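You operate a simulated robot arm through the tools that you are given. There is no shell and no other tool.

You are at the controls of a simulated two-armed robot. One attempt, no reset.

## Task
Gauge the bore of the green cover: GO to the GOOD tray, NO GO to REWORK.
Fine: slide back at LOAD.

Only the result counts: the job must be done as asked and must still hold three seconds after the hand-in. Knocking over, shifting, dropping, spilling or breaking anything else fails it. Lids that push on must go on centred and level and be pressed home; caps that screw on are set level and turned clockwise until they are tight.

## Robot
Two 6-joint arms with two-finger parallel grippers on one trunk that stands fixed in place. Base frame: the origin is at the foot of the trunk, x ahead of it, y to its left, z up. Lengths are in m, angles in degrees, forces in N, time in s.
The left shoulder is at [0.05, 0.17, 1.288], the right one opposite. Each reaches about 1.092 m from its shoulder. Payload 1.57 kg a hand.
The TCP of each hand is the grasp point between the finger pads, 0.03 m short of the fingertips. In the tool frame z runs along the fingers and y along their closing line. Largest opening 0.08 m; finger width 0.017, thickness 0.012; the body of the gripper, 0.04 by 0.082 m, starts 0.08 m behind the TCP.
Orientation is that of the tool frame in the base frame, as a unit quaternion [w, x, y, z]. With the fingers straight down and closing along the base's y, the tool's x points along the base's -x, its y along +y and its z along -z.

## Interface
- The arms move only by the tool servo_tool. It takes "left_steps", "right_steps" or both (then of equal length, played together; a hand with none holds still); each is a list of rows, each a list of 7 numbers: the shift along the base's x, y, z in cm, then the turn, a rotation vector about the base's x, y, z in degrees, then the closure in counts, from 0 (fully open) to 255 (shut). In form: [[dx, dy, dz, rx, ry, rz, hand], ...]. A call has 1 to 20 rows; each row is the pose to reach, as a shift and turn from the pose commanded when the call began. A row lasts 0.2 s, in which the tool goes at most 0.05 m and 8.6 degrees; a call with a longer step from one row to the next is refused whole, and so is a gripper value outside its range. A pose out of reach is approached as far as the arm can. The call stops where the force on the tool passes 40 N (or 10 N more than at its start, if that is more) or the arm is blocked; 0.2 s more then pass. Each finger travels about 0.072 m/s and halts on what it meets, pressing with about 42 N; the grip force reading is that of the motor and also rises with nothing between the fingers. The clock runs only during rows and for 0.2 s after the last one: add rows that repeat a pose to give the fingers time. It gives the time, the measured TCP pose, the force on the tool (base axes), the opening and the grip force at its end, in the units of the frame above (readings bear some noise), with the torque about the TCP (base axes, N m) and any sound that the robot's microphone picked up.
- Cameras (640 x 400 px; columns grow to the right, rows downward): "scene" is now at [0.03, 0.0224, 1.8523]; the picture's right is [0.29, -0.96, 0.00], its down [-0.76, -0.23, -0.61] and it looks along [0.58, 0.17, -0.80] (base axes); focal length 324 px, centre (320, 200). "left" rides on the left gripper at [0.072, 0.007, -0.122] in its tool frame; the picture's right is [-0.09, 1.00, 0.00], its down [-0.84, -0.08, -0.54] and it looks along [-0.54, -0.05, 0.84] (tool axes); focal length 238 px, centre (320, 200). "right" rides on the right gripper at [0.072, -0.007, -0.122] in its tool frame; the picture's right is [0.09, 1.00, 0.00], its down [-0.84, 0.08, -0.54] and it looks along [-0.54, 0.05, 0.84] (tool axes); focal length 238 px, centre (320, 200). There is no depth. A picture from a camera that has moved, and an enlarged one, comes with that camera's place and axes in the base frame and with its lens.
- get_image(camera): a new picture of that camera. It takes no simulated time.
- slide_trunk(by): slides the trunk up (or, below 0, down) by that many m; the arms and the scene camera ride with it, the base frame stays. It gives what a move gives, with no picture.
- turn_head(pan, tilt): turns the head with the scene camera to pan (to the left, within 86 degrees either way) and tilt (down, from -29 to 69), counted from straight ahead of the robot. It gives what a move gives.
- enlarge(camera, box): a new picture of the part [left, top, right, bottom] of that camera's present view, enlarged. It takes no simulated time.
- finish_job(): hands the job in; it is judged then, once.

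Places have to be worked out from the pictures, the camera data and where the tool is seen. Open the grippers and draw the arms clear of the work before you hand the job in, unless the task says otherwise.

The tools are called as name(argument=value, ...) on one line, values as JSON. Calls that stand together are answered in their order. servo_tool: Moves the arms, as the interface text tells. Its arguments: {"type":"object","properties":{"left_steps":{"type":"array"},"right_steps":{"type":"array"}},"required":[]} The other tools are called the same way: slide_trunk (by) slides the trunk up or down; turn_head (pan, tilt) turns the head that bears the scene camera; get_image (camera) takes a picture; enlarge (camera, box) takes an enlarged picture of a part of a camera's view; finish_job () hands the job in.

At the start:

```text
time: 0.0
left_position: [0.5599, 0.4554, 1.1777]
left_orientation: [-0.002, 0.001, 1.0, 0.001]
left_contact_force: [-0.4, -0.4, -0.5]
left_wrist_torque: [0.01, -0.01, -0.02]
left_opening: 0.0799
left_grip_force: 0.0
right_position: [0.6448, -0.1174, 1.1791]
right_orientation: [0.0, 0.001, 1.0, 0.0]
right_contact_force: [-0.7, 0.5, 0.0]
right_wrist_torque: [0.0, 0.0, 0.03]
right_opening: 0.0802
right_grip_force: 0.1
trunk travel left (down, up): [-0.903, 0.067]
head pan, tilt: [16.6, 52.8]
```

scene: 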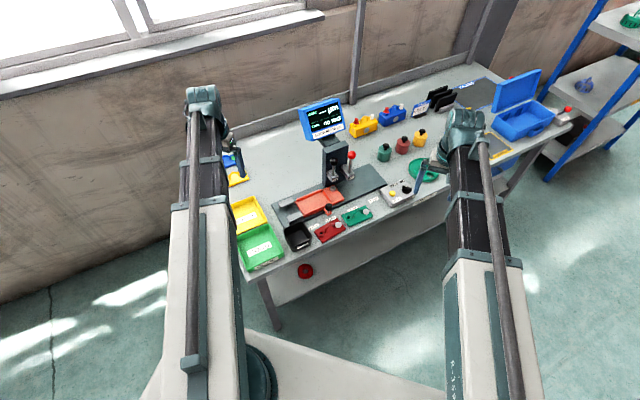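
right: 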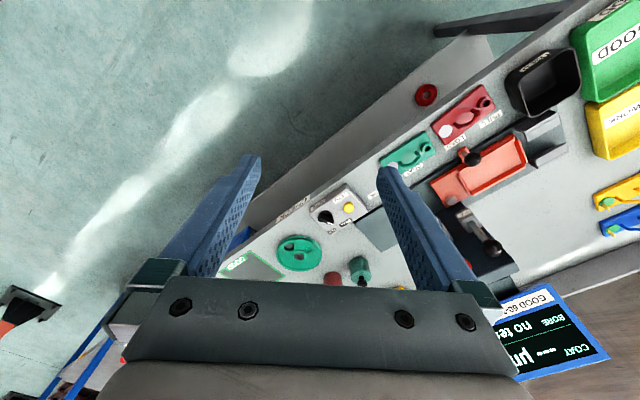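
left: 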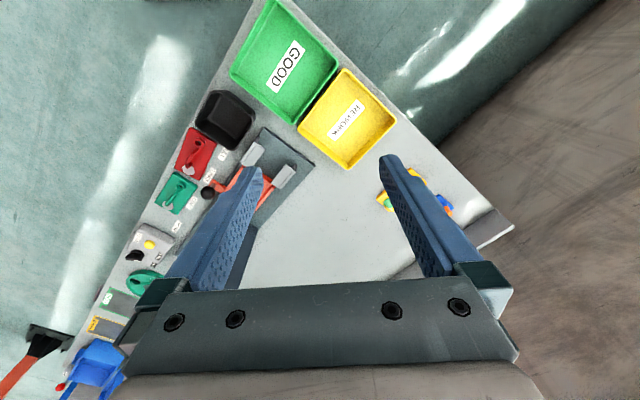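

I'll start by looking closer at the bench to understand the gauging station.

enlarge(camera="scene", box=[230, 80, 450, 220])

enlarge(camera="scene", box=[210, 140, 370, 280])

enlarge(camera="scene", box=[340, 60, 580, 220])

enlarge(camera="right", box=[200, 60, 640, 340])

```text
2.86 times, centred on (340, 150) of scene
camera zoom: at [0.03, 0.0224, 1.8523], right [0.29, -0.96, 0.0], down [-0.76, -0.23, -0.61], along [0.58, 0.17, -0.8], focal length 925 px, centre (263, 343)
```

zoom: 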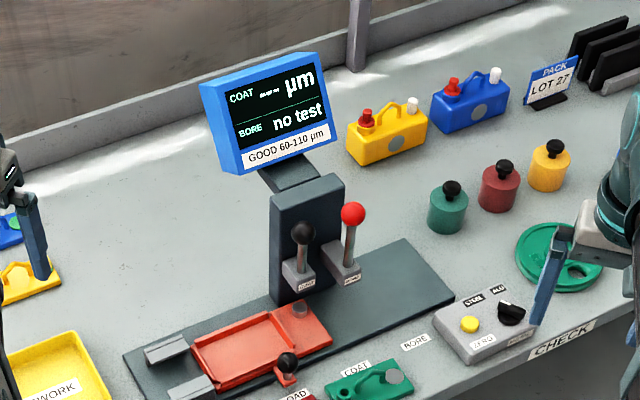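

```text
2.86 times, centred on (290, 210) of scene
camera zoom: at [0.03, 0.0224, 1.8523], right [0.29, -0.96, 0.0], down [-0.76, -0.23, -0.61], along [0.58, 0.17, -0.8], focal length 925 px, centre (406, 171)
```

zoom: 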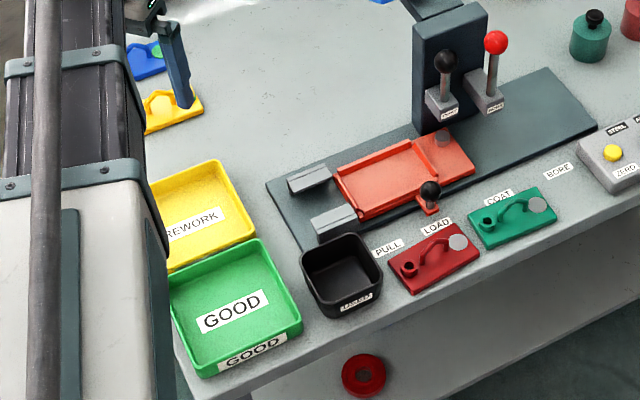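

```text
2.50 times, centred on (460, 140) of scene
camera zoom: at [0.03, 0.0224, 1.8523], right [0.29, -0.96, 0.0], down [-0.76, -0.23, -0.61], along [0.58, 0.17, -0.8], focal length 809 px, centre (-30, 350)
```

zoom: 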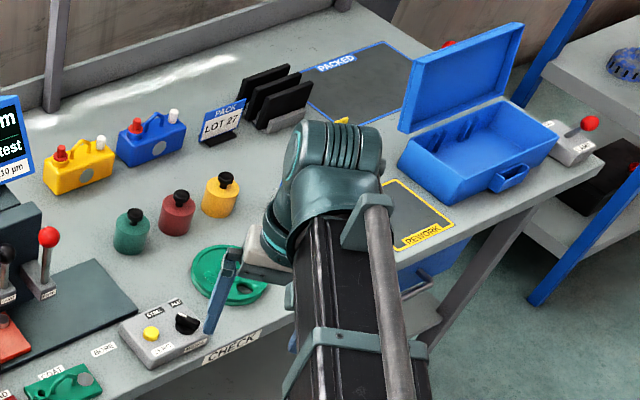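

```text
1.43 times, centred on (420, 200) of right
camera zoom: at [0.5737, -0.1238, 1.3006], right [-0.09, 1.0, 0.0], down [0.84, 0.08, 0.54], along [0.54, 0.05, -0.84], focal length 340 px, centre (177, 200)
```

zoom: 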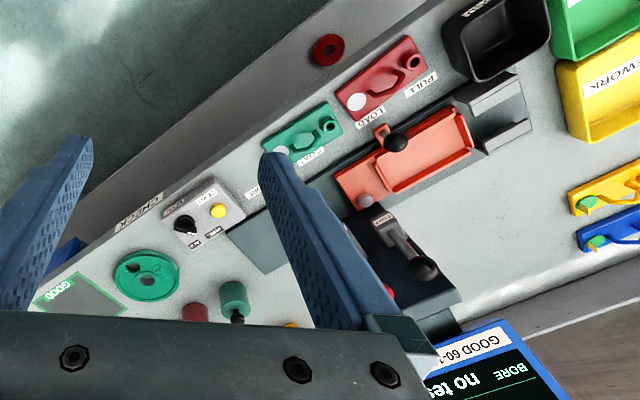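

The station has a red slide with a pocket, positions marked PULL/LOAD/COAT/BORE, and two levers. I'll zoom tightly to read the labels and see the slide, cover and levers.

enlarge(camera="scene", box=[285, 170, 385, 232])

enlarge(camera="scene", box=[300, 90, 400, 152])

enlarge(camera="scene", box=[310, 140, 390, 190])

enlarge(camera="scene", box=[370, 160, 460, 216])

enlarge(camera="left", box=[80, 80, 320, 320])

```text
6.40 times, centred on (335, 201) of scene
camera zoom: at [0.03, 0.0224, 1.8523], right [0.29, -0.96, 0.0], down [-0.76, -0.23, -0.61], along [0.58, 0.17, -0.8], focal length 2072 px, centre (224, 194)
```

zoom: 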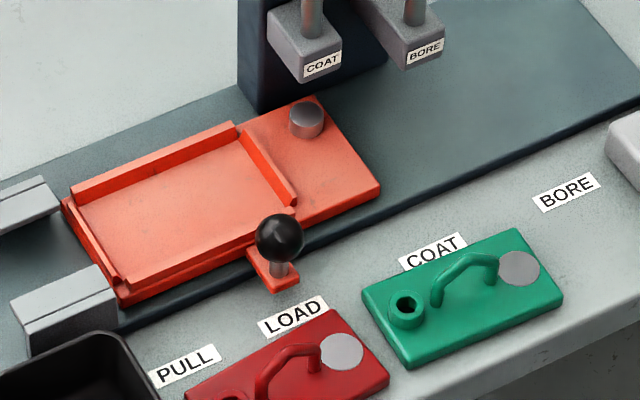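

```text
6.40 times, centred on (350, 121) of scene
camera zoom: at [0.03, 0.0224, 1.8523], right [0.29, -0.96, 0.0], down [-0.76, -0.23, -0.61], along [0.58, 0.17, -0.8], focal length 2072 px, centre (128, 706)
```

zoom: 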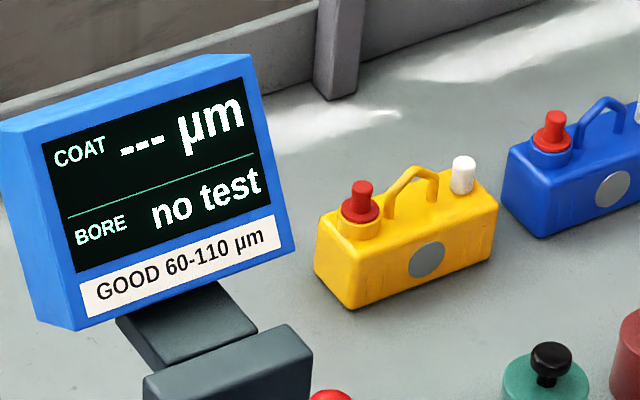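

```text
8.00 times, centred on (350, 165) of scene
camera zoom: at [0.03, 0.0224, 1.8523], right [0.29, -0.96, 0.0], down [-0.76, -0.23, -0.61], along [0.58, 0.17, -0.8], focal length 2590 px, centre (80, 480)
```

zoom: 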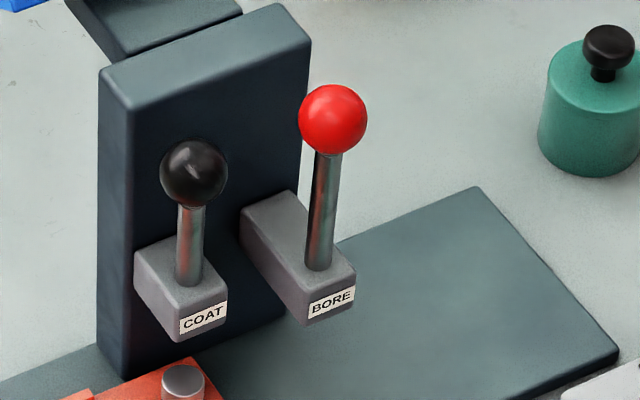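

```text
7.11 times, centred on (415, 188) of scene
camera zoom: at [0.03, 0.0224, 1.8523], right [0.29, -0.96, 0.0], down [-0.76, -0.23, -0.61], along [0.58, 0.17, -0.8], focal length 2302 px, centre (-356, 285)
```

zoom: 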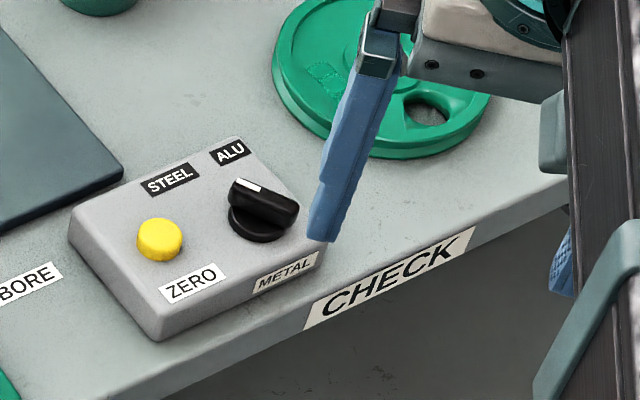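

```text
1.67 times, centred on (200, 200) of left
camera zoom: at [0.4892, 0.4609, 1.3002], right [0.09, 1.0, 0.0], down [0.84, -0.08, 0.54], along [0.54, -0.05, -0.84], focal length 397 px, centre (520, 200)
```

zoom: 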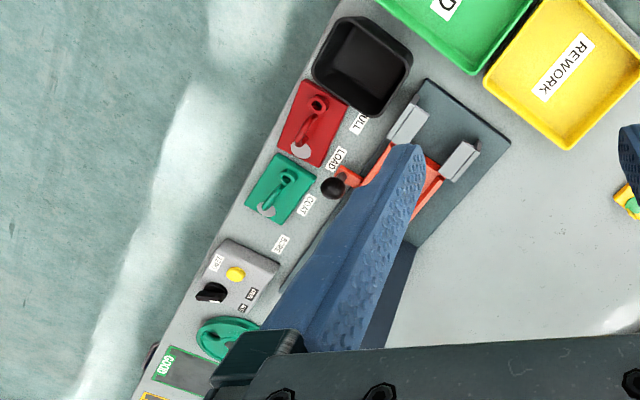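

The cover with bore, handle and disc matches the slide pocket. I'll move the left hand so its camera looks over the station, watching the display, which I triangulate at about (0.89, 0.31, 1.02).

servo_tool(left_steps=[[0.5, -4, 0, 0, 0, 0, 0], [1, -8, 0, 0, 0, 0, 0], [2, -12, 0, 0, 0, 0, 0], [3, -16, 0, 0, 0, 0, 0], [3.5, -20, 0, 0, 0, 0, 0], [4, -24, 0, 0, 0, 0, 0]])

get_image(camera="left")

get_image(camera="scene")

```text
time: 1.4
left_position: [0.6011, 0.214, 1.1789]
left_orientation: [0.001, -0.001, 1.0, 0.001]
left_contact_force: [0.6, 0.4, -0.2]
left_wrist_torque: [0.0, 0.01, 0.03]
left_opening: 0.0802
left_grip_force: 0.1
right_position: [0.6455, -0.1187, 1.1783]
right_orientation: [-0.001, -0.001, 1.0, 0.0]
right_contact_force: [0.0, 0.5, 0.3]
right_wrist_torque: [-0.01, -0.01, 0.01]
right_opening: 0.0802
right_grip_force: 0.0
trunk travel left (down, up): [-0.903, 0.067]
head pan, tilt: [16.6, 52.8]
```

```text
taken
camera left: at [0.5286, 0.2191, 1.3003], right [0.09, 1.0, 0.0], down [0.84, -0.08, 0.54], along [0.54, -0.05, -0.84], focal length 238 px, centre (320, 200)
```

left: 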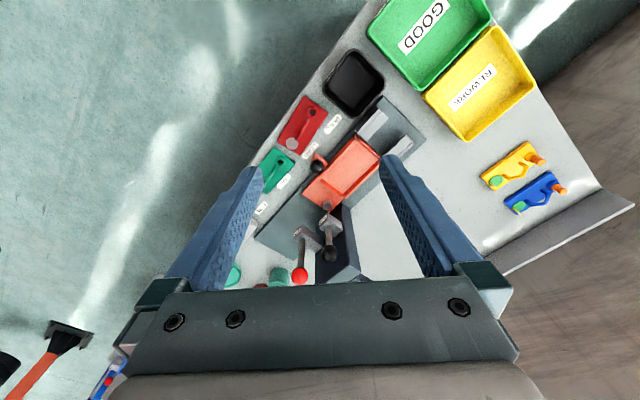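

```text
taken
camera scene: at [0.0301, 0.0216, 1.8523], right [0.29, -0.96, 0.0], down [-0.76, -0.23, -0.61], along [0.58, 0.17, -0.8], focal length 324 px, centre (320, 200)
```

scene: 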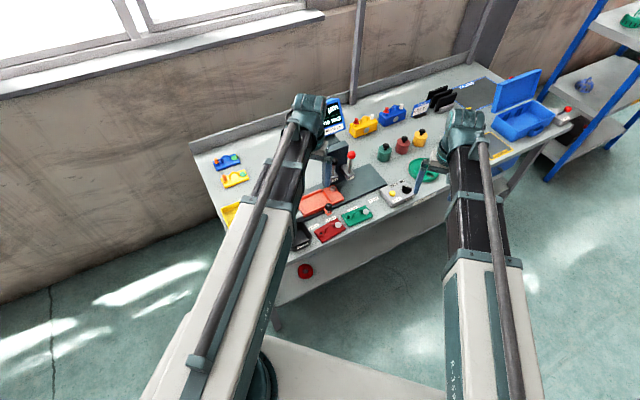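

Good top view. I'll zoom both into the station and cover for careful triangulation.

enlarge(camera="left", box=[240, 90, 400, 190])

enlarge(camera="left", box=[240, 180, 400, 280])

enlarge(camera="left", box=[320, 0, 560, 150])

enlarge(camera="scene", box=[295, 170, 405, 240])

```text
4.00 times, centred on (320, 140) of left
camera zoom: at [0.5286, 0.2191, 1.3003], right [0.09, 1.0, 0.0], down [0.84, -0.08, 0.54], along [0.54, -0.05, -0.84], focal length 953 px, centre (320, 440)
```

zoom: 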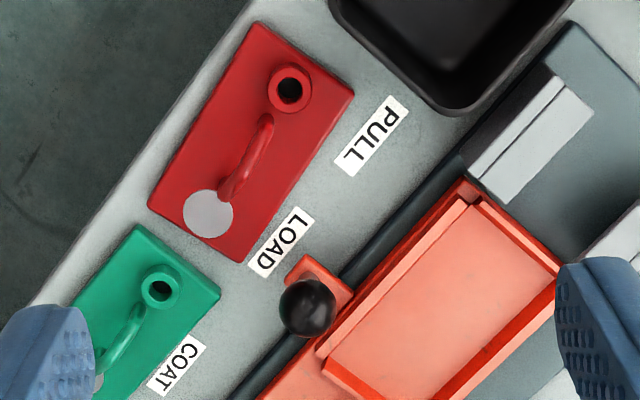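

```text
4.00 times, centred on (320, 230) of left
camera zoom: at [0.5286, 0.2191, 1.3003], right [0.09, 1.0, 0.0], down [0.84, -0.08, 0.54], along [0.54, -0.05, -0.84], focal length 953 px, centre (320, 80)
```

zoom: 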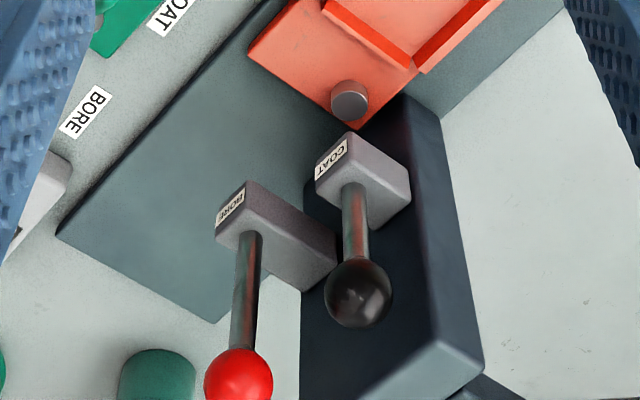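

```text
2.67 times, centred on (440, 75) of left
camera zoom: at [0.5286, 0.2191, 1.3003], right [0.09, 1.0, 0.0], down [0.84, -0.08, 0.54], along [0.54, -0.05, -0.84], focal length 636 px, centre (0, 533)
```

zoom: 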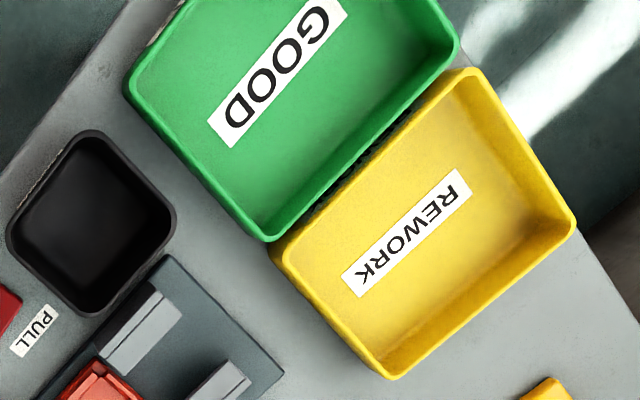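

```text
5.71 times, centred on (350, 205) of scene
camera zoom: at [0.0301, 0.0216, 1.8523], right [0.29, -0.96, 0.0], down [-0.76, -0.23, -0.61], along [0.58, 0.17, -0.8], focal length 1850 px, centre (149, 171)
```

zoom: 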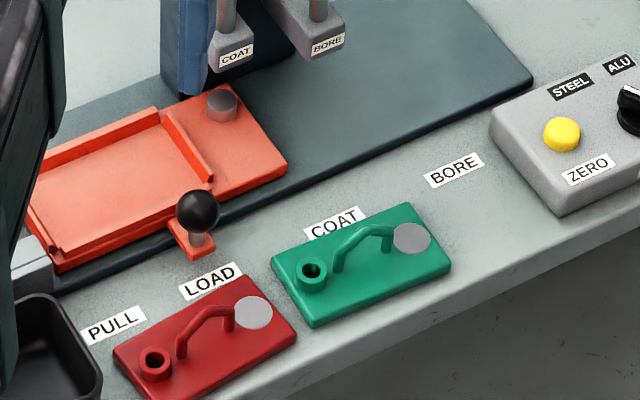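

Table-top z is about 0.80 and the rail runs at 45° (LOAD to BORE is about 0.20 m). I'll zoom into the pocket and the cover for keying details and exact pixel corners.

enlarge(camera="left", box=[296, 126, 392, 216])

enlarge(camera="scene", box=[295, 180, 351, 220])

enlarge(camera="scene", box=[335, 195, 385, 230])

enlarge(camera="right", box=[380, 80, 560, 200])

enlarge(camera="right", box=[370, 180, 560, 300])

```text
4.44 times, centred on (344, 171) of left
camera zoom: at [0.5286, 0.2191, 1.3003], right [0.09, 1.0, 0.0], down [0.84, -0.08, 0.54], along [0.54, -0.05, -0.84], focal length 1059 px, centre (213, 329)
```

zoom: 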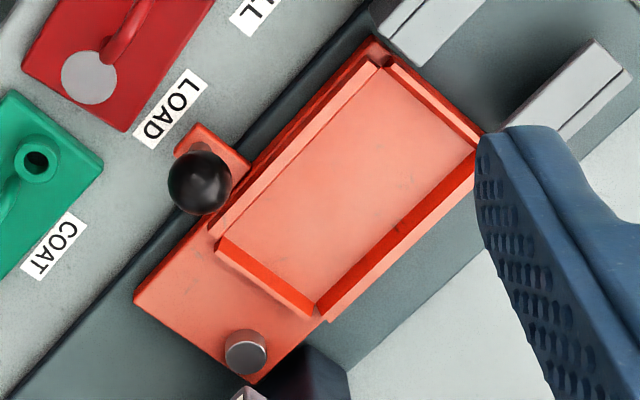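

```text
10.00 times, centred on (323, 200) of scene
camera zoom: at [0.0301, 0.0216, 1.8523], right [0.29, -0.96, 0.0], down [-0.76, -0.23, -0.61], along [0.58, 0.17, -0.8], focal length 3238 px, centre (290, 200)
```

zoom: 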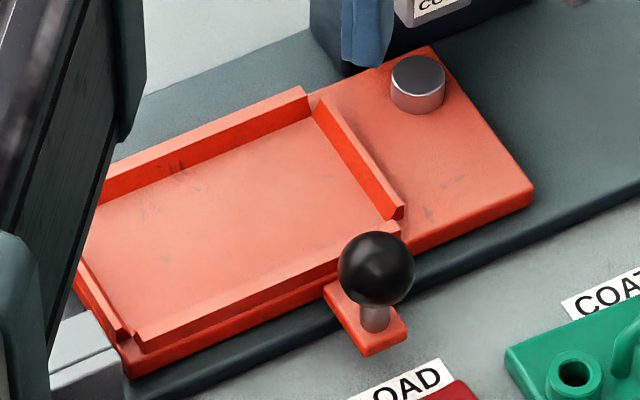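

```text
11.43 times, centred on (360, 212) of scene
camera zoom: at [0.0301, 0.0216, 1.8523], right [0.29, -0.96, 0.0], down [-0.76, -0.23, -0.61], along [0.58, 0.17, -0.8], focal length 3700 px, centre (-137, 57)
```

zoom: 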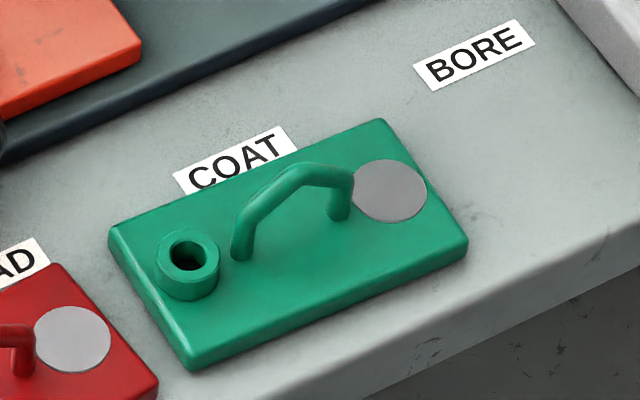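

```text
3.33 times, centred on (470, 140) of right
camera zoom: at [0.5738, -0.1243, 1.3005], right [-0.09, 1.0, 0.0], down [0.84, 0.08, 0.54], along [0.54, 0.05, -0.84], focal length 794 px, centre (-180, 400)
```

zoom: 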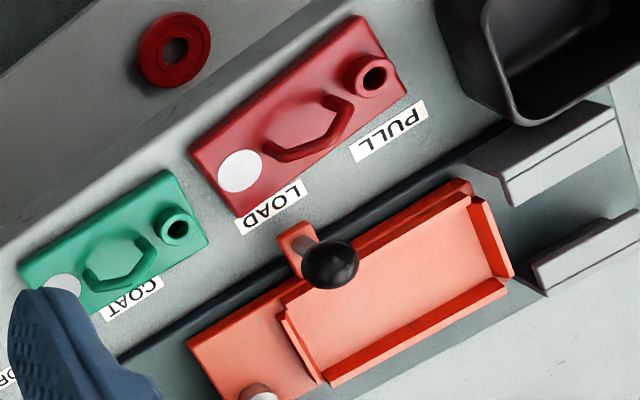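

```text
3.33 times, centred on (465, 240) of right
camera zoom: at [0.5738, -0.1243, 1.3005], right [-0.09, 1.0, 0.0], down [0.84, 0.08, 0.54], along [0.54, 0.05, -0.84], focal length 794 px, centre (-163, 67)
```

zoom: 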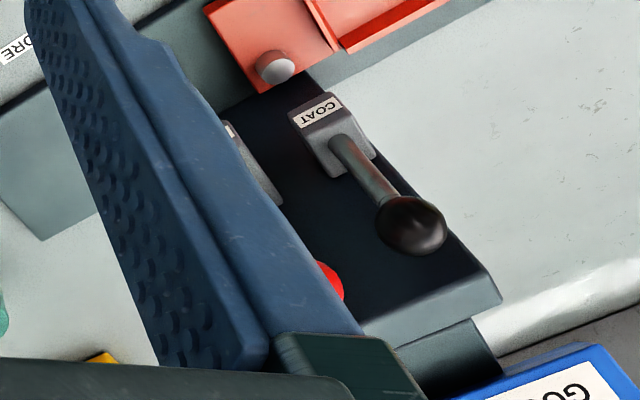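

Key geometry: slide at LOAD, knob ball at about (0.734, 0.194, 0.857), BORE ball at about (0.876, 0.149, 1.01) on a vertical rod, cover at about (0.759, 0.084). I'll tilt the right hand so its camera looks at the heads from low down and I can see how the BORE plunger or lever works.

servo_tool(right_steps=[[0.2, 1.7, -2.8, 2, -5.5, 5.5, 0], [0.4, 3.4, -5.6, 4, -11, 11, 0], [0.6, 5.1, -8.4, 6, -16.5, 16.5, 0], [0.8, 6.8, -11.2, 8, -22, 22, 0], [1.0, 8.5, -14, 10, -27.5, 27.5, 0], [1.2, 10.2, -16.8, 12, -33, 33, 0], [1.5, 11.8, -19.6, 14, -38.3, 38.3, 0]])

get_image(camera="right")

get_image(camera="scene")

```text
time: 3.0
left_position: [0.5998, 0.2155, 1.1784]
left_orientation: [0.0, 0.0, 1.0, 0.001]
left_contact_force: [-0.4, -0.3, -1.2]
left_wrist_torque: [0.02, 0.03, -0.02]
left_opening: 0.0801
left_grip_force: 0.0
right_position: [0.6561, -0.0119, 1.2291]
right_orientation: [0.322, -0.322, 0.882, 0.118]
right_contact_force: [0.2, 0.2, 0.1]
right_wrist_torque: [0.01, -0.02, -0.02]
right_opening: 0.0799
right_grip_force: 0.0
right hand out of reach, approached as far as the arm can: row 1, 2, 3, 4, 5, 6, 7
trunk travel left (down, up): [-0.903, 0.067]
head pan, tilt: [16.6, 52.8]
```

```text
taken
camera right: at [0.5594, -0.1017, 1.2773], right [-0.69, 0.72, -0.06], down [0.17, 0.25, 0.95], along [0.7, 0.65, -0.3], focal length 238 px, centre (320, 200)
```

right: 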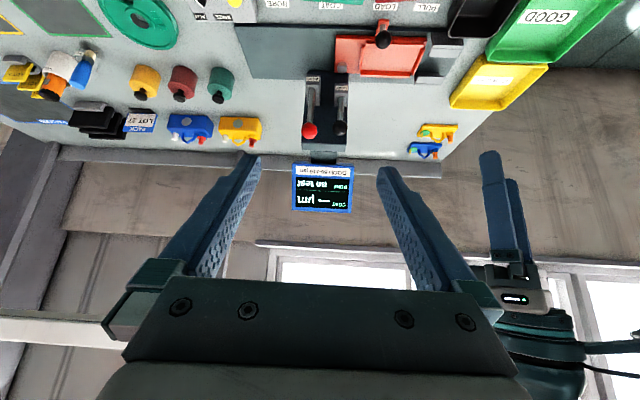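

```text
taken
camera scene: at [0.03, 0.0223, 1.8523], right [0.29, -0.96, 0.0], down [-0.76, -0.23, -0.61], along [0.58, 0.17, -0.8], focal length 324 px, centre (320, 200)
```

scene: 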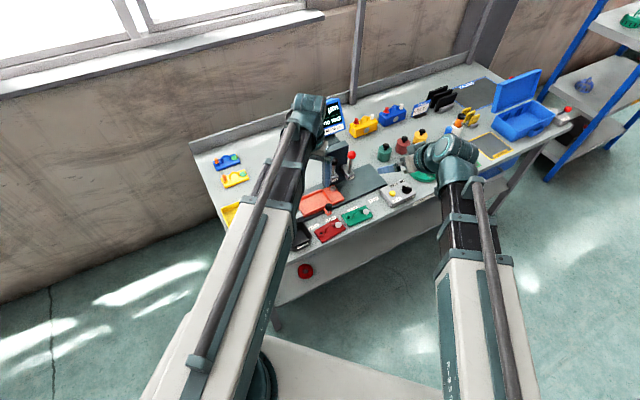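

The right hand couldn't go that low with that tilt, but this view is still useful. I'll zoom in on the heads from this new angle.

enlarge(camera="right", box=[270, 0, 400, 150])

enlarge(camera="right", box=[290, 60, 370, 150])

```text
2.67 times, centred on (335, 75) of right
camera zoom: at [0.5594, -0.1017, 1.2773], right [-0.69, 0.72, -0.06], down [0.17, 0.25, 0.95], along [0.7, 0.65, -0.3], focal length 636 px, centre (280, 533)
```

zoom: 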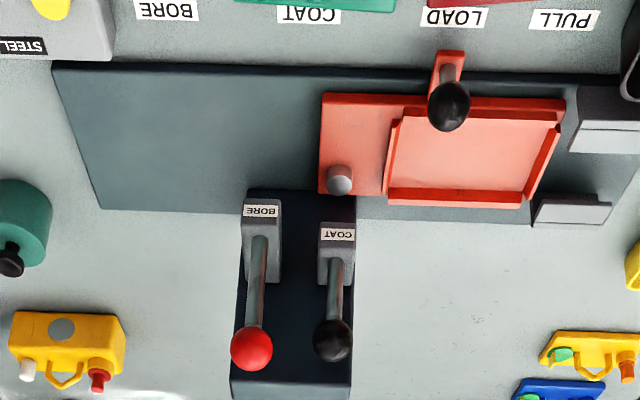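

```text
4.44 times, centred on (330, 105) of right
camera zoom: at [0.5594, -0.1017, 1.2773], right [-0.69, 0.72, -0.06], down [0.17, 0.25, 0.95], along [0.7, 0.65, -0.3], focal length 1059 px, centre (276, 622)
```

zoom: 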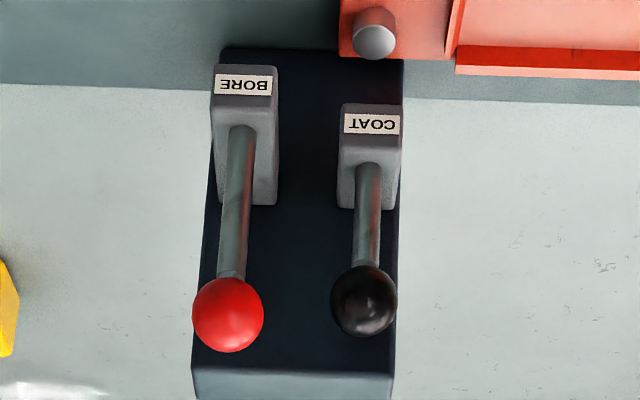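

The rods look near-vertical, but I can't yet tell whether they press down or pull forward. I'll bring the right hand back upright and out to the right, clear of the work.

servo_tool(right_steps=[[-0.2, -3, 2.8, -2, 5.5, -5.5, 0], [-0.4, -6, 5.6, -4, 11, -11, 0], [-0.6, -9, 8.4, -6, 16.5, -16.5, 0], [-0.8, -12, 11.2, -8, 22, -22, 0], [-1.0, -15, 14, -10, 27.5, -27.5, 0], [-1.2, -18, 16.8, -12, 33, -33, 0], [-1.5, -21, 19.6, -14, 38.3, -38.3, 0]])

```text
time: 4.6
left_position: [0.6007, 0.214, 1.1771]
left_orientation: [0.001, 0.0, 1.0, 0.001]
left_contact_force: [-0.3, 0.3, -0.8]
left_wrist_torque: [-0.01, -0.03, 0.0]
left_opening: 0.0799
left_grip_force: 0.1
right_position: [0.6527, -0.2102, 1.1787]
right_orientation: [-0.001, 0.001, 1.0, -0.001]
right_contact_force: [0.1, -0.2, -0.2]
right_wrist_torque: [0.02, 0.01, -0.01]
right_opening: 0.0799
right_grip_force: 0.1
right hand out of reach, approached as far as the arm can: row 1, 2, 3, 4, 5, 6, 7
trunk travel left (down, up): [-0.903, 0.067]
head pan, tilt: [16.6, 52.8]
```

Commanded targets persist as given. I'll take the left hand above the green cover at z=1.0, turned −47° to match the cover's long axis.

servo_tool(left_steps=[[2.3, -1.9, -2.5, 0, 0, -6.7, 0], [4.5, -3.8, -5.1, 0, 0, -13.4, 0], [6.8, -5.6, -7.6, 0, 0, -20.1, 0], [9.1, -7.5, -10.2, 0, 0, -26.8, 0], [11.4, -9.4, -12.7, 0, 0, -33.5, 0], [13.6, -11.3, -15.3, 0, 0, -40.2, 0], [15.9, -13.1, -17.8, 0, 0, -47, 0]])

get_image(camera="left")

get_image(camera="scene")

```text
time: 6.2
left_position: [0.7614, 0.0823, 1.1776]
left_orientation: [0.0, 0.4, 0.917, 0.0]
left_contact_force: [0.0, 0.8, -0.3]
left_wrist_torque: [0.0, 0.0, 0.01]
left_opening: 0.0801
left_grip_force: 0.1
left hand out of reach, approached as far as the arm can: row 1, 2, 3, 4, 5, 6, 7
right_position: [0.6541, -0.2095, 1.1781]
right_orientation: [-0.001, 0.0, 1.0, 0.001]
right_contact_force: [0.2, 0.3, 0.0]
right_wrist_torque: [0.0, -0.01, 0.06]
right_opening: 0.08
right_grip_force: 0.0
trunk travel left (down, up): [-0.903, 0.067]
head pan, tilt: [16.6, 52.8]
```

```text
taken
camera left: at [0.7176, 0.1394, 1.3], right [0.79, 0.61, 0.0], down [0.51, -0.67, 0.54], along [0.33, -0.43, -0.84], focal length 238 px, centre (320, 200)
```

left: 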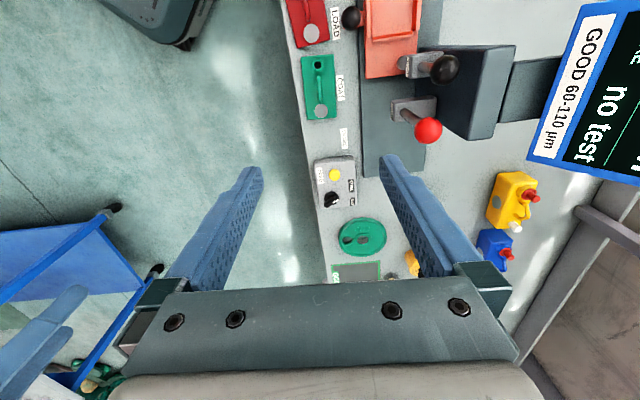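

```text
taken
camera scene: at [0.0307, 0.022, 1.8522], right [0.29, -0.96, 0.0], down [-0.76, -0.23, -0.6], along [0.58, 0.17, -0.8], focal length 324 px, centre (320, 200)
```

scene: 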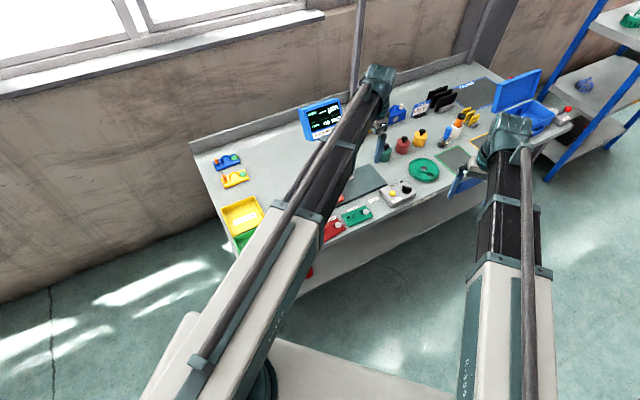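

The hands clearly can't go below z≈1.178 with the trunk this high (wrist height limit), so the trunk must come down. First I'll reset the left commanded height to the actual one and back the hand off over the table front before lowering.

servo_tool(left_steps=[[0, 0, 4.5, 0, 0, 0, 0], [0, 0, 9, 0, 0, 0, 0], [0, 0, 13.5, 0, 0, 0, 0], [0, 0, 17.9, 0, 0, 0, 0]])

slide_trunk(by=-0.1)

get_image(camera="scene")

get_image(camera="left")

```text
time: 7.2
left_position: [0.7603, 0.0845, 1.1787]
left_orientation: [0.001, 0.399, 0.917, 0.001]
left_contact_force: [0.0, -0.6, -0.3]
left_wrist_torque: [0.0, -0.03, 0.0]
left_opening: 0.08
left_grip_force: 0.0
left hand out of reach, approached as far as the arm can: row 1, 2, 3, 4
right_position: [0.6533, -0.2094, 1.1781]
right_orientation: [0.0, 0.001, 1.0, 0.001]
right_contact_force: [-0.9, -0.3, 0.2]
right_wrist_torque: [0.03, 0.0, 0.01]
right_opening: 0.0801
right_grip_force: 0.1
trunk travel left (down, up): [-0.903, 0.067]
head pan, tilt: [16.6, 52.8]
```

```text
time: 8.5
left_position: [0.7599, 0.0841, 1.079]
left_orientation: [0.0, 0.399, 0.917, 0.001]
left_contact_force: [-0.4, 0.1, -0.2]
left_wrist_torque: [0.04, 0.0, 0.01]
left_opening: 0.0799
left_grip_force: 0.1
right_position: [0.6519, -0.2102, 1.0775]
right_orientation: [0.0, -0.001, 1.0, 0.0]
right_contact_force: [-0.2, 0.6, 0.1]
right_wrist_torque: [-0.01, 0.03, -0.01]
right_opening: 0.0801
right_grip_force: 0.1
trunk travel left (down, up): [-0.803, 0.167]
head pan, tilt: [16.6, 52.8]
```

```text
taken
camera scene: at [0.0298, 0.0223, 1.7523], right [0.29, -0.96, 0.0], down [-0.76, -0.23, -0.61], along [0.58, 0.17, -0.8], focal length 324 px, centre (320, 200)
```

scene: 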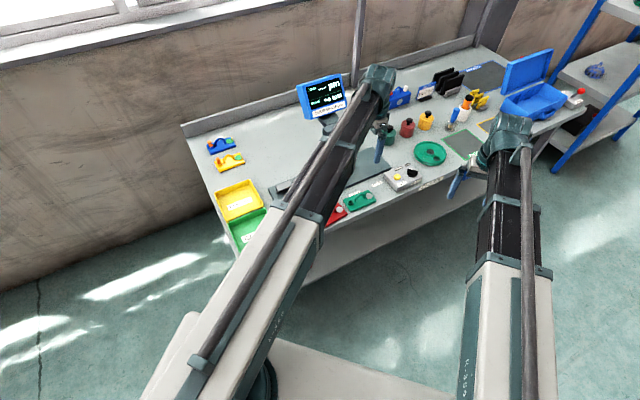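

```text
taken
camera left: at [0.7164, 0.1396, 1.2003], right [0.79, 0.61, 0.0], down [0.51, -0.66, 0.54], along [0.33, -0.43, -0.84], focal length 238 px, centre (320, 200)
```

left: 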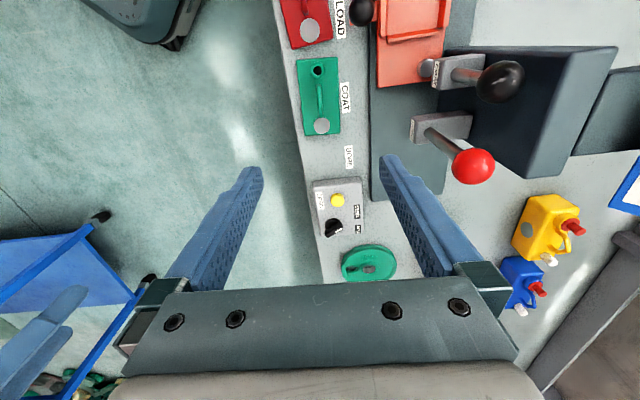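

Hands ride with the trunk. I'll raise both hands 25 cm relative to it, then lower the trunk another 28 cm so the hands' low limit becomes about z=0.80.

servo_tool(left_steps=[[0, 0, 5, 0, 0, 0, 0], [0, 0, 10, 0, 0, 0, 0], [0, 0, 15, 0, 0, 0, 0], [0, 0, 20, 0, 0, 0, 0], [0, 0, 25, 0, 0, 0, 0]], right_steps=[[0, 0, 5, 0, 0, 0, 0], [0, 0, 10, 0, 0, 0, 0], [0, 0, 15, 0, 0, 0, 0], [0, 0, 20, 0, 0, 0, 0], [0, 0, 25, 0, 0, 0, 0]])

slide_trunk(by=-0.28)

get_image(camera="scene")

get_image(camera="left")

get_image(camera="right")

```text
time: 9.7
left_position: [0.7609, 0.0837, 1.0783]
left_orientation: [0.001, 0.399, 0.917, 0.001]
left_contact_force: [0.4, -0.9, -0.1]
left_wrist_torque: [0.01, 0.02, 0.0]
left_opening: 0.0799
left_grip_force: 0.0
left hand out of reach, approached as far as the arm can: row 1, 2, 3, 4, 5
right_position: [0.6534, -0.2099, 1.0787]
right_orientation: [0.0, 0.0, 1.0, -0.001]
right_contact_force: [0.8, -0.1, 0.6]
right_wrist_torque: [0.03, 0.0, 0.0]
right_opening: 0.0801
right_grip_force: 0.1
right hand out of reach, approached as far as the arm can: row 1, 2, 3, 4, 5
trunk travel left (down, up): [-0.803, 0.167]
head pan, tilt: [16.6, 52.8]
```

```text
time: 12.0
left_position: [0.7591, 0.0836, 0.8303]
left_orientation: [0.001, 0.398, 0.917, -0.001]
left_contact_force: [-1.3, -2.5, 40.2]
left_wrist_torque: [-0.34, 0.74, 0.43]
left_opening: 0.0776
left_grip_force: 0.0
right_position: [0.6513, -0.2105, 0.829]
right_orientation: [0.002, 0.0, 1.0, 0.0]
right_contact_force: [0.4, -0.8, 0.1]
right_wrist_torque: [-0.03, 0.01, 0.0]
right_opening: 0.08
right_grip_force: 0.0
trunk travel left (down, up): [-0.553, 0.417]
head pan, tilt: [16.6, 52.8]
stopped: the force on the tool passed its limit at 101 N (the readings are from after the stop); the commanded pose is now the measured one
```

```text
taken
camera scene: at [0.0262, 0.0215, 1.502], right [0.29, -0.96, 0.0], down [-0.76, -0.23, -0.61], along [0.58, 0.17, -0.79], focal length 324 px, centre (320, 200)
```

scene: 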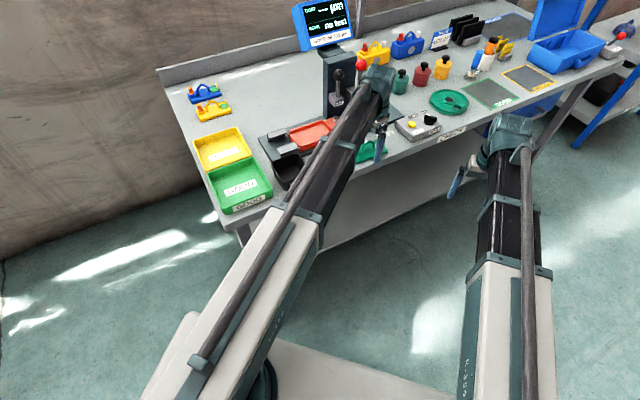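

```text
taken
camera left: at [0.7152, 0.1391, 0.9517], right [0.79, 0.61, 0.0], down [0.51, -0.66, 0.55], along [0.33, -0.43, -0.84], focal length 238 px, centre (320, 200)
```

left: 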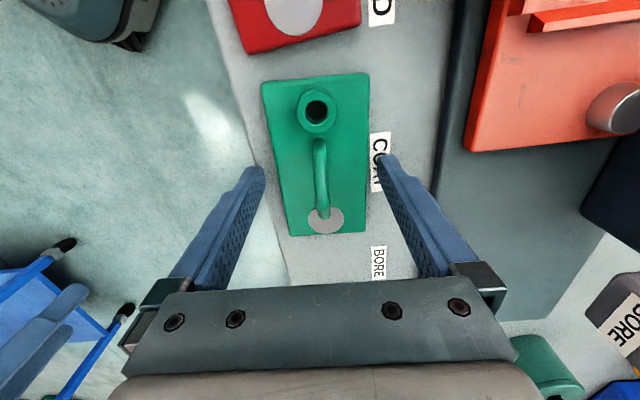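

```text
taken
camera right: at [0.5802, -0.2162, 0.9517], right [-0.09, 1.0, 0.0], down [0.84, 0.08, 0.54], along [0.54, 0.05, -0.84], focal length 238 px, centre (320, 200)
```

right: 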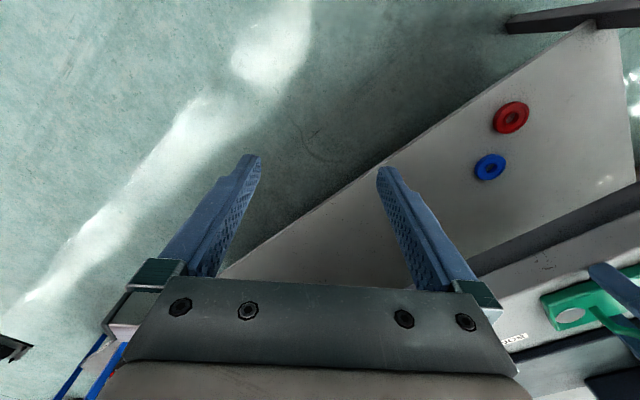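

Important lesson: hand height is set only by the trunk, and the left fingertips pressed on the bench at z=0.80 straddling the cover. I'll raise the trunk 3 cm to get off the bench and check that nothing moved.

slide_trunk(by=0.03)

get_image(camera="left")

enlarge(camera="scene", box=[290, 0, 400, 160])

enlarge(camera="scene", box=[300, 40, 400, 120])

```text
time: 12.8
left_position: [0.7625, 0.0832, 0.8573]
left_orientation: [0.001, 0.399, 0.917, -0.001]
left_contact_force: [-0.1, -0.1, -1.0]
left_wrist_torque: [-0.01, 0.0, 0.03]
left_opening: 0.08
left_grip_force: 0.0
right_position: [0.6548, -0.2089, 0.8567]
right_orientation: [-0.001, 0.0, 1.0, 0.0]
right_contact_force: [0.6, 0.1, 1.5]
right_wrist_torque: [0.01, 0.01, 0.01]
right_opening: 0.08
right_grip_force: 0.1
trunk travel left (down, up): [-0.583, 0.387]
head pan, tilt: [16.6, 52.8]
```

```text
taken
camera left: at [0.7181, 0.1401, 0.979], right [0.79, 0.61, 0.0], down [0.51, -0.66, 0.55], along [0.33, -0.43, -0.84], focal length 238 px, centre (320, 200)
```

left: 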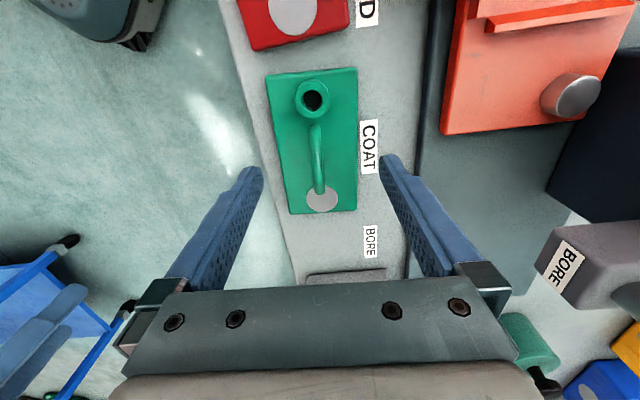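

```text
2.50 times, centred on (345, 80) of scene
camera zoom: at [0.0301, 0.0223, 1.5313], right [0.29, -0.96, 0.0], down [-0.76, -0.23, -0.61], along [0.58, 0.17, -0.8], focal length 809 px, centre (258, 500)
```

zoom: 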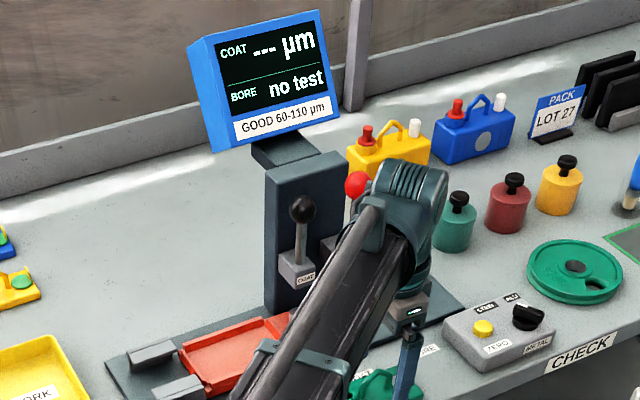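

```text
5.00 times, centred on (350, 80) of scene
camera zoom: at [0.0301, 0.0223, 1.5313], right [0.29, -0.96, 0.0], down [-0.76, -0.23, -0.61], along [0.58, 0.17, -0.8], focal length 1619 px, centre (170, 800)
```

zoom: 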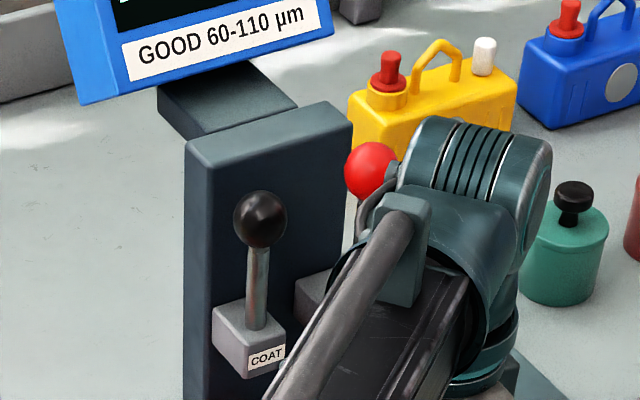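

Nothing moved; the cover sits centred between the fingers. I'll zoom in on the cover to centre the grasp on its handle.

enlarge(camera="left", box=[230, 50, 410, 230])

enlarge(camera="scene", box=[320, 120, 420, 180])

```text
2.22 times, centred on (320, 140) of left
camera zoom: at [0.7181, 0.1401, 0.979], right [0.79, 0.61, 0.0], down [0.51, -0.66, 0.55], along [0.33, -0.43, -0.84], focal length 530 px, centre (320, 333)
```

zoom: 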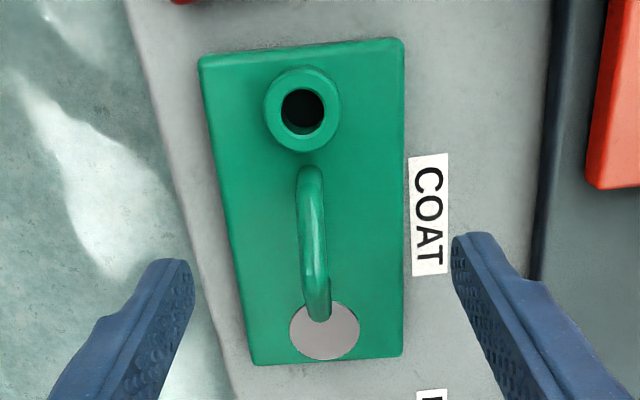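

```text
6.40 times, centred on (370, 150) of scene
camera zoom: at [0.0301, 0.0223, 1.5313], right [0.29, -0.96, 0.0], down [-0.76, -0.23, -0.61], along [0.58, 0.17, -0.8], focal length 2072 px, centre (0, 520)
```

zoom: 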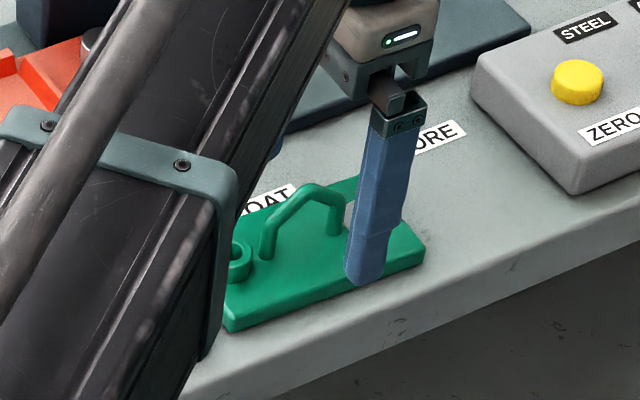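

TCP is about 5 mm too far toward the disc end of the handle. I'll shift 4 mm in −x and +y, trim yaw by −1°, and look again.

servo_tool(left_steps=[[-0.4, 0.4, 0, 0, 0, -1, 0], [-0.4, 0.4, 0, 0, 0, -1, 0]])

enlarge(camera="left", box=[230, 50, 410, 230])

enlarge(camera="scene", box=[320, 120, 420, 180])

```text
time: 13.4
left_position: [0.7598, 0.088, 0.8569]
left_orientation: [0.002, 0.406, 0.914, -0.001]
left_contact_force: [0.0, -0.3, 0.3]
left_wrist_torque: [-0.02, 0.05, 0.0]
left_opening: 0.0801
left_grip_force: 0.0
right_position: [0.653, -0.2103, 0.8575]
right_orientation: [0.0, 0.001, 1.0, 0.0]
right_contact_force: [0.2, -0.6, 0.6]
right_wrist_torque: [-0.01, -0.01, -0.01]
right_opening: 0.0801
right_grip_force: 0.1
trunk travel left (down, up): [-0.583, 0.387]
head pan, tilt: [16.6, 52.8]
```

```text
2.22 times, centred on (320, 140) of left
camera zoom: at [0.7156, 0.1442, 0.9791], right [0.8, 0.6, 0.0], down [0.5, -0.67, 0.55], along [0.33, -0.44, -0.84], focal length 530 px, centre (320, 333)
```

zoom: 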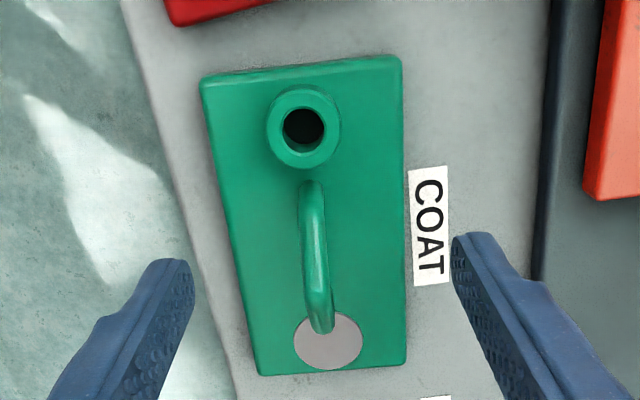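

```text
6.40 times, centred on (370, 150) of scene
camera zoom: at [0.03, 0.0223, 1.5314], right [0.29, -0.96, 0.0], down [-0.76, -0.23, -0.61], along [0.58, 0.17, -0.8], focal length 2072 px, centre (0, 520)
```

zoom: 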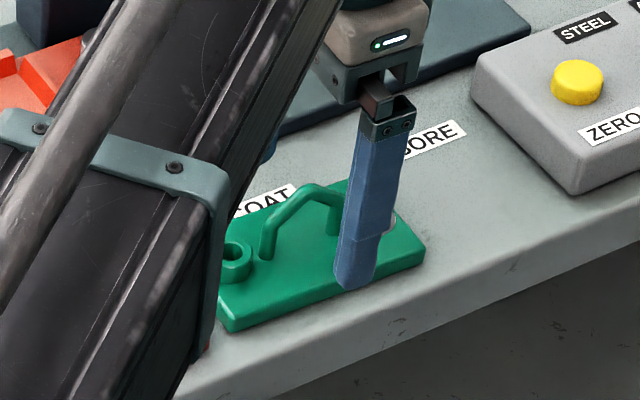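

TCP is now centred on the handle. I'll lower the trunk 10 mm (fingertips about 5–9 mm above the cover plate) and close the left fingers on the handle.

slide_trunk(by=-0.01)

servo_tool(left_steps=[[0, 0, 0, 0, 0, 0, 90], [0, 0, 0, 0, 0, 0, 180], [0, 0, 0, 0, 0, 0, 255], [0, 0, 0, 0, 0, 0, 255], [0, 0, 0, 0, 0, 0, 255]])

get_image(camera="left")

enlarge(camera="scene", box=[320, 120, 420, 180])

```text
time: 13.9
left_position: [0.7597, 0.0865, 0.8469]
left_orientation: [0.001, 0.406, 0.914, 0.001]
left_contact_force: [0.4, -0.4, 1.2]
left_wrist_torque: [0.01, 0.01, -0.02]
left_opening: 0.0801
left_grip_force: 0.1
right_position: [0.6541, -0.21, 0.8467]
right_orientation: [0.0, 0.0, 1.0, 0.0]
right_contact_force: [1.6, -0.6, 0.1]
right_wrist_torque: [0.01, -0.02, -0.01]
right_opening: 0.0797
right_grip_force: 0.1
trunk travel left (down, up): [-0.573, 0.397]
head pan, tilt: [16.6, 52.8]
```

```text
time: 15.1
left_position: [0.7583, 0.0875, 0.8479]
left_orientation: [0.002, 0.407, 0.913, -0.001]
left_contact_force: [-0.2, 0.4, -0.2]
left_wrist_torque: [-0.03, 0.0, 0.02]
left_opening: 0.0079
left_grip_force: 26.4
right_position: [0.6538, -0.2093, 0.8474]
right_orientation: [0.0, 0.0, 1.0, 0.001]
right_contact_force: [0.5, 0.1, 0.1]
right_wrist_torque: [-0.02, 0.0, -0.01]
right_opening: 0.0799
right_grip_force: 0.1
trunk travel left (down, up): [-0.573, 0.397]
head pan, tilt: [16.6, 52.8]
```

```text
taken
camera left: at [0.7155, 0.1441, 0.9692], right [0.8, 0.6, 0.0], down [0.5, -0.67, 0.55], along [0.33, -0.44, -0.84], focal length 238 px, centre (320, 200)
```

left: 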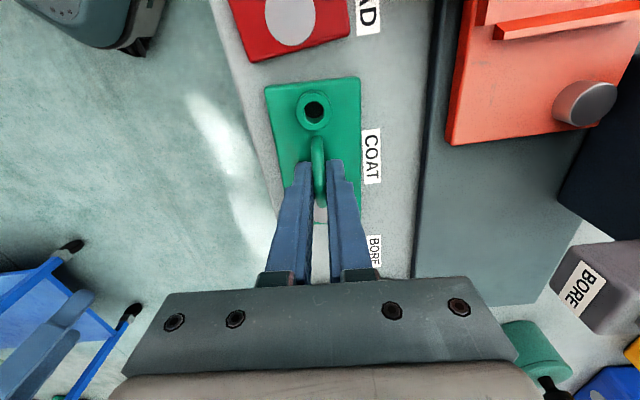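

```text
6.40 times, centred on (370, 150) of scene
camera zoom: at [0.03, 0.0223, 1.5214], right [0.29, -0.96, 0.0], down [-0.76, -0.23, -0.61], along [0.58, 0.17, -0.8], focal length 2072 px, centre (0, 520)
```

zoom: 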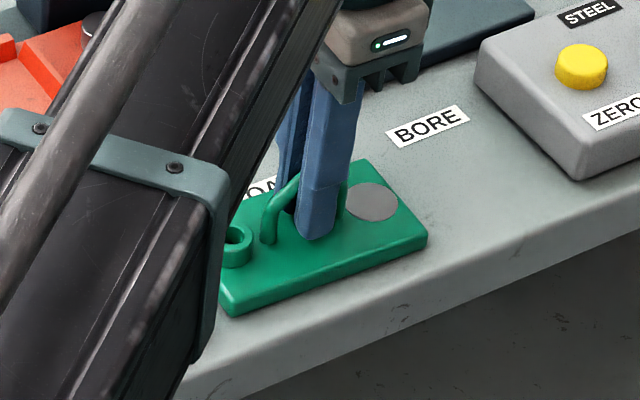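

The handle is gripped (7.9 mm). I'll lift the trunk 2 cm first to check that the cover comes up level.

slide_trunk(by=0.02)

get_image(camera="left")

enlarge(camera="scene", box=[320, 120, 420, 180])

```text
time: 15.8
left_position: [0.7592, 0.0876, 0.8679]
left_orientation: [0.002, 0.407, 0.913, 0.0]
left_contact_force: [2.6, -0.1, 10.0]
left_wrist_torque: [0.27, 0.19, -0.05]
left_opening: 0.0075
left_grip_force: 26.3
right_position: [0.6534, -0.2087, 0.868]
right_orientation: [0.0, 0.0, 1.0, 0.0]
right_contact_force: [-0.9, -0.7, 0.2]
right_wrist_torque: [0.0, 0.02, 0.0]
right_opening: 0.08
right_grip_force: 0.0
trunk travel left (down, up): [-0.593, 0.377]
head pan, tilt: [16.6, 52.8]
```

```text
taken
camera left: at [0.7155, 0.1442, 0.9898], right [0.8, 0.6, 0.0], down [0.5, -0.67, 0.55], along [0.33, -0.44, -0.84], focal length 238 px, centre (320, 200)
```

left: 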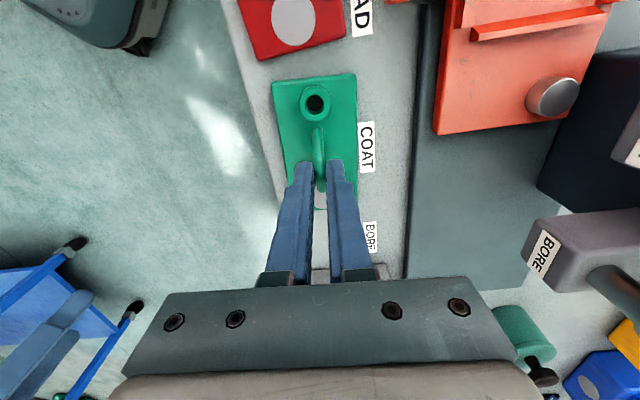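

```text
6.40 times, centred on (370, 150) of scene
camera zoom: at [0.0293, 0.0222, 1.5417], right [0.29, -0.96, 0.0], down [-0.76, -0.23, -0.61], along [0.58, 0.17, -0.8], focal length 2072 px, centre (0, 520)
```

zoom: 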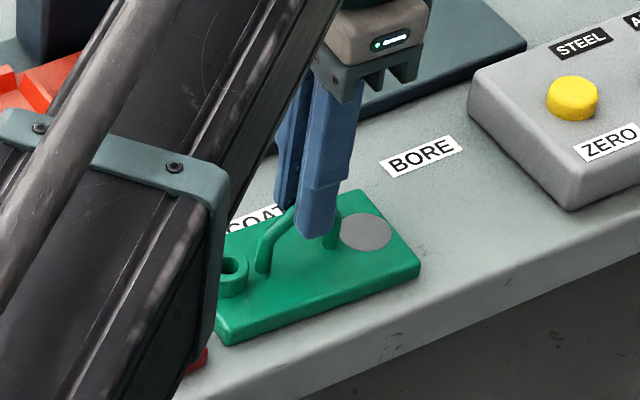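

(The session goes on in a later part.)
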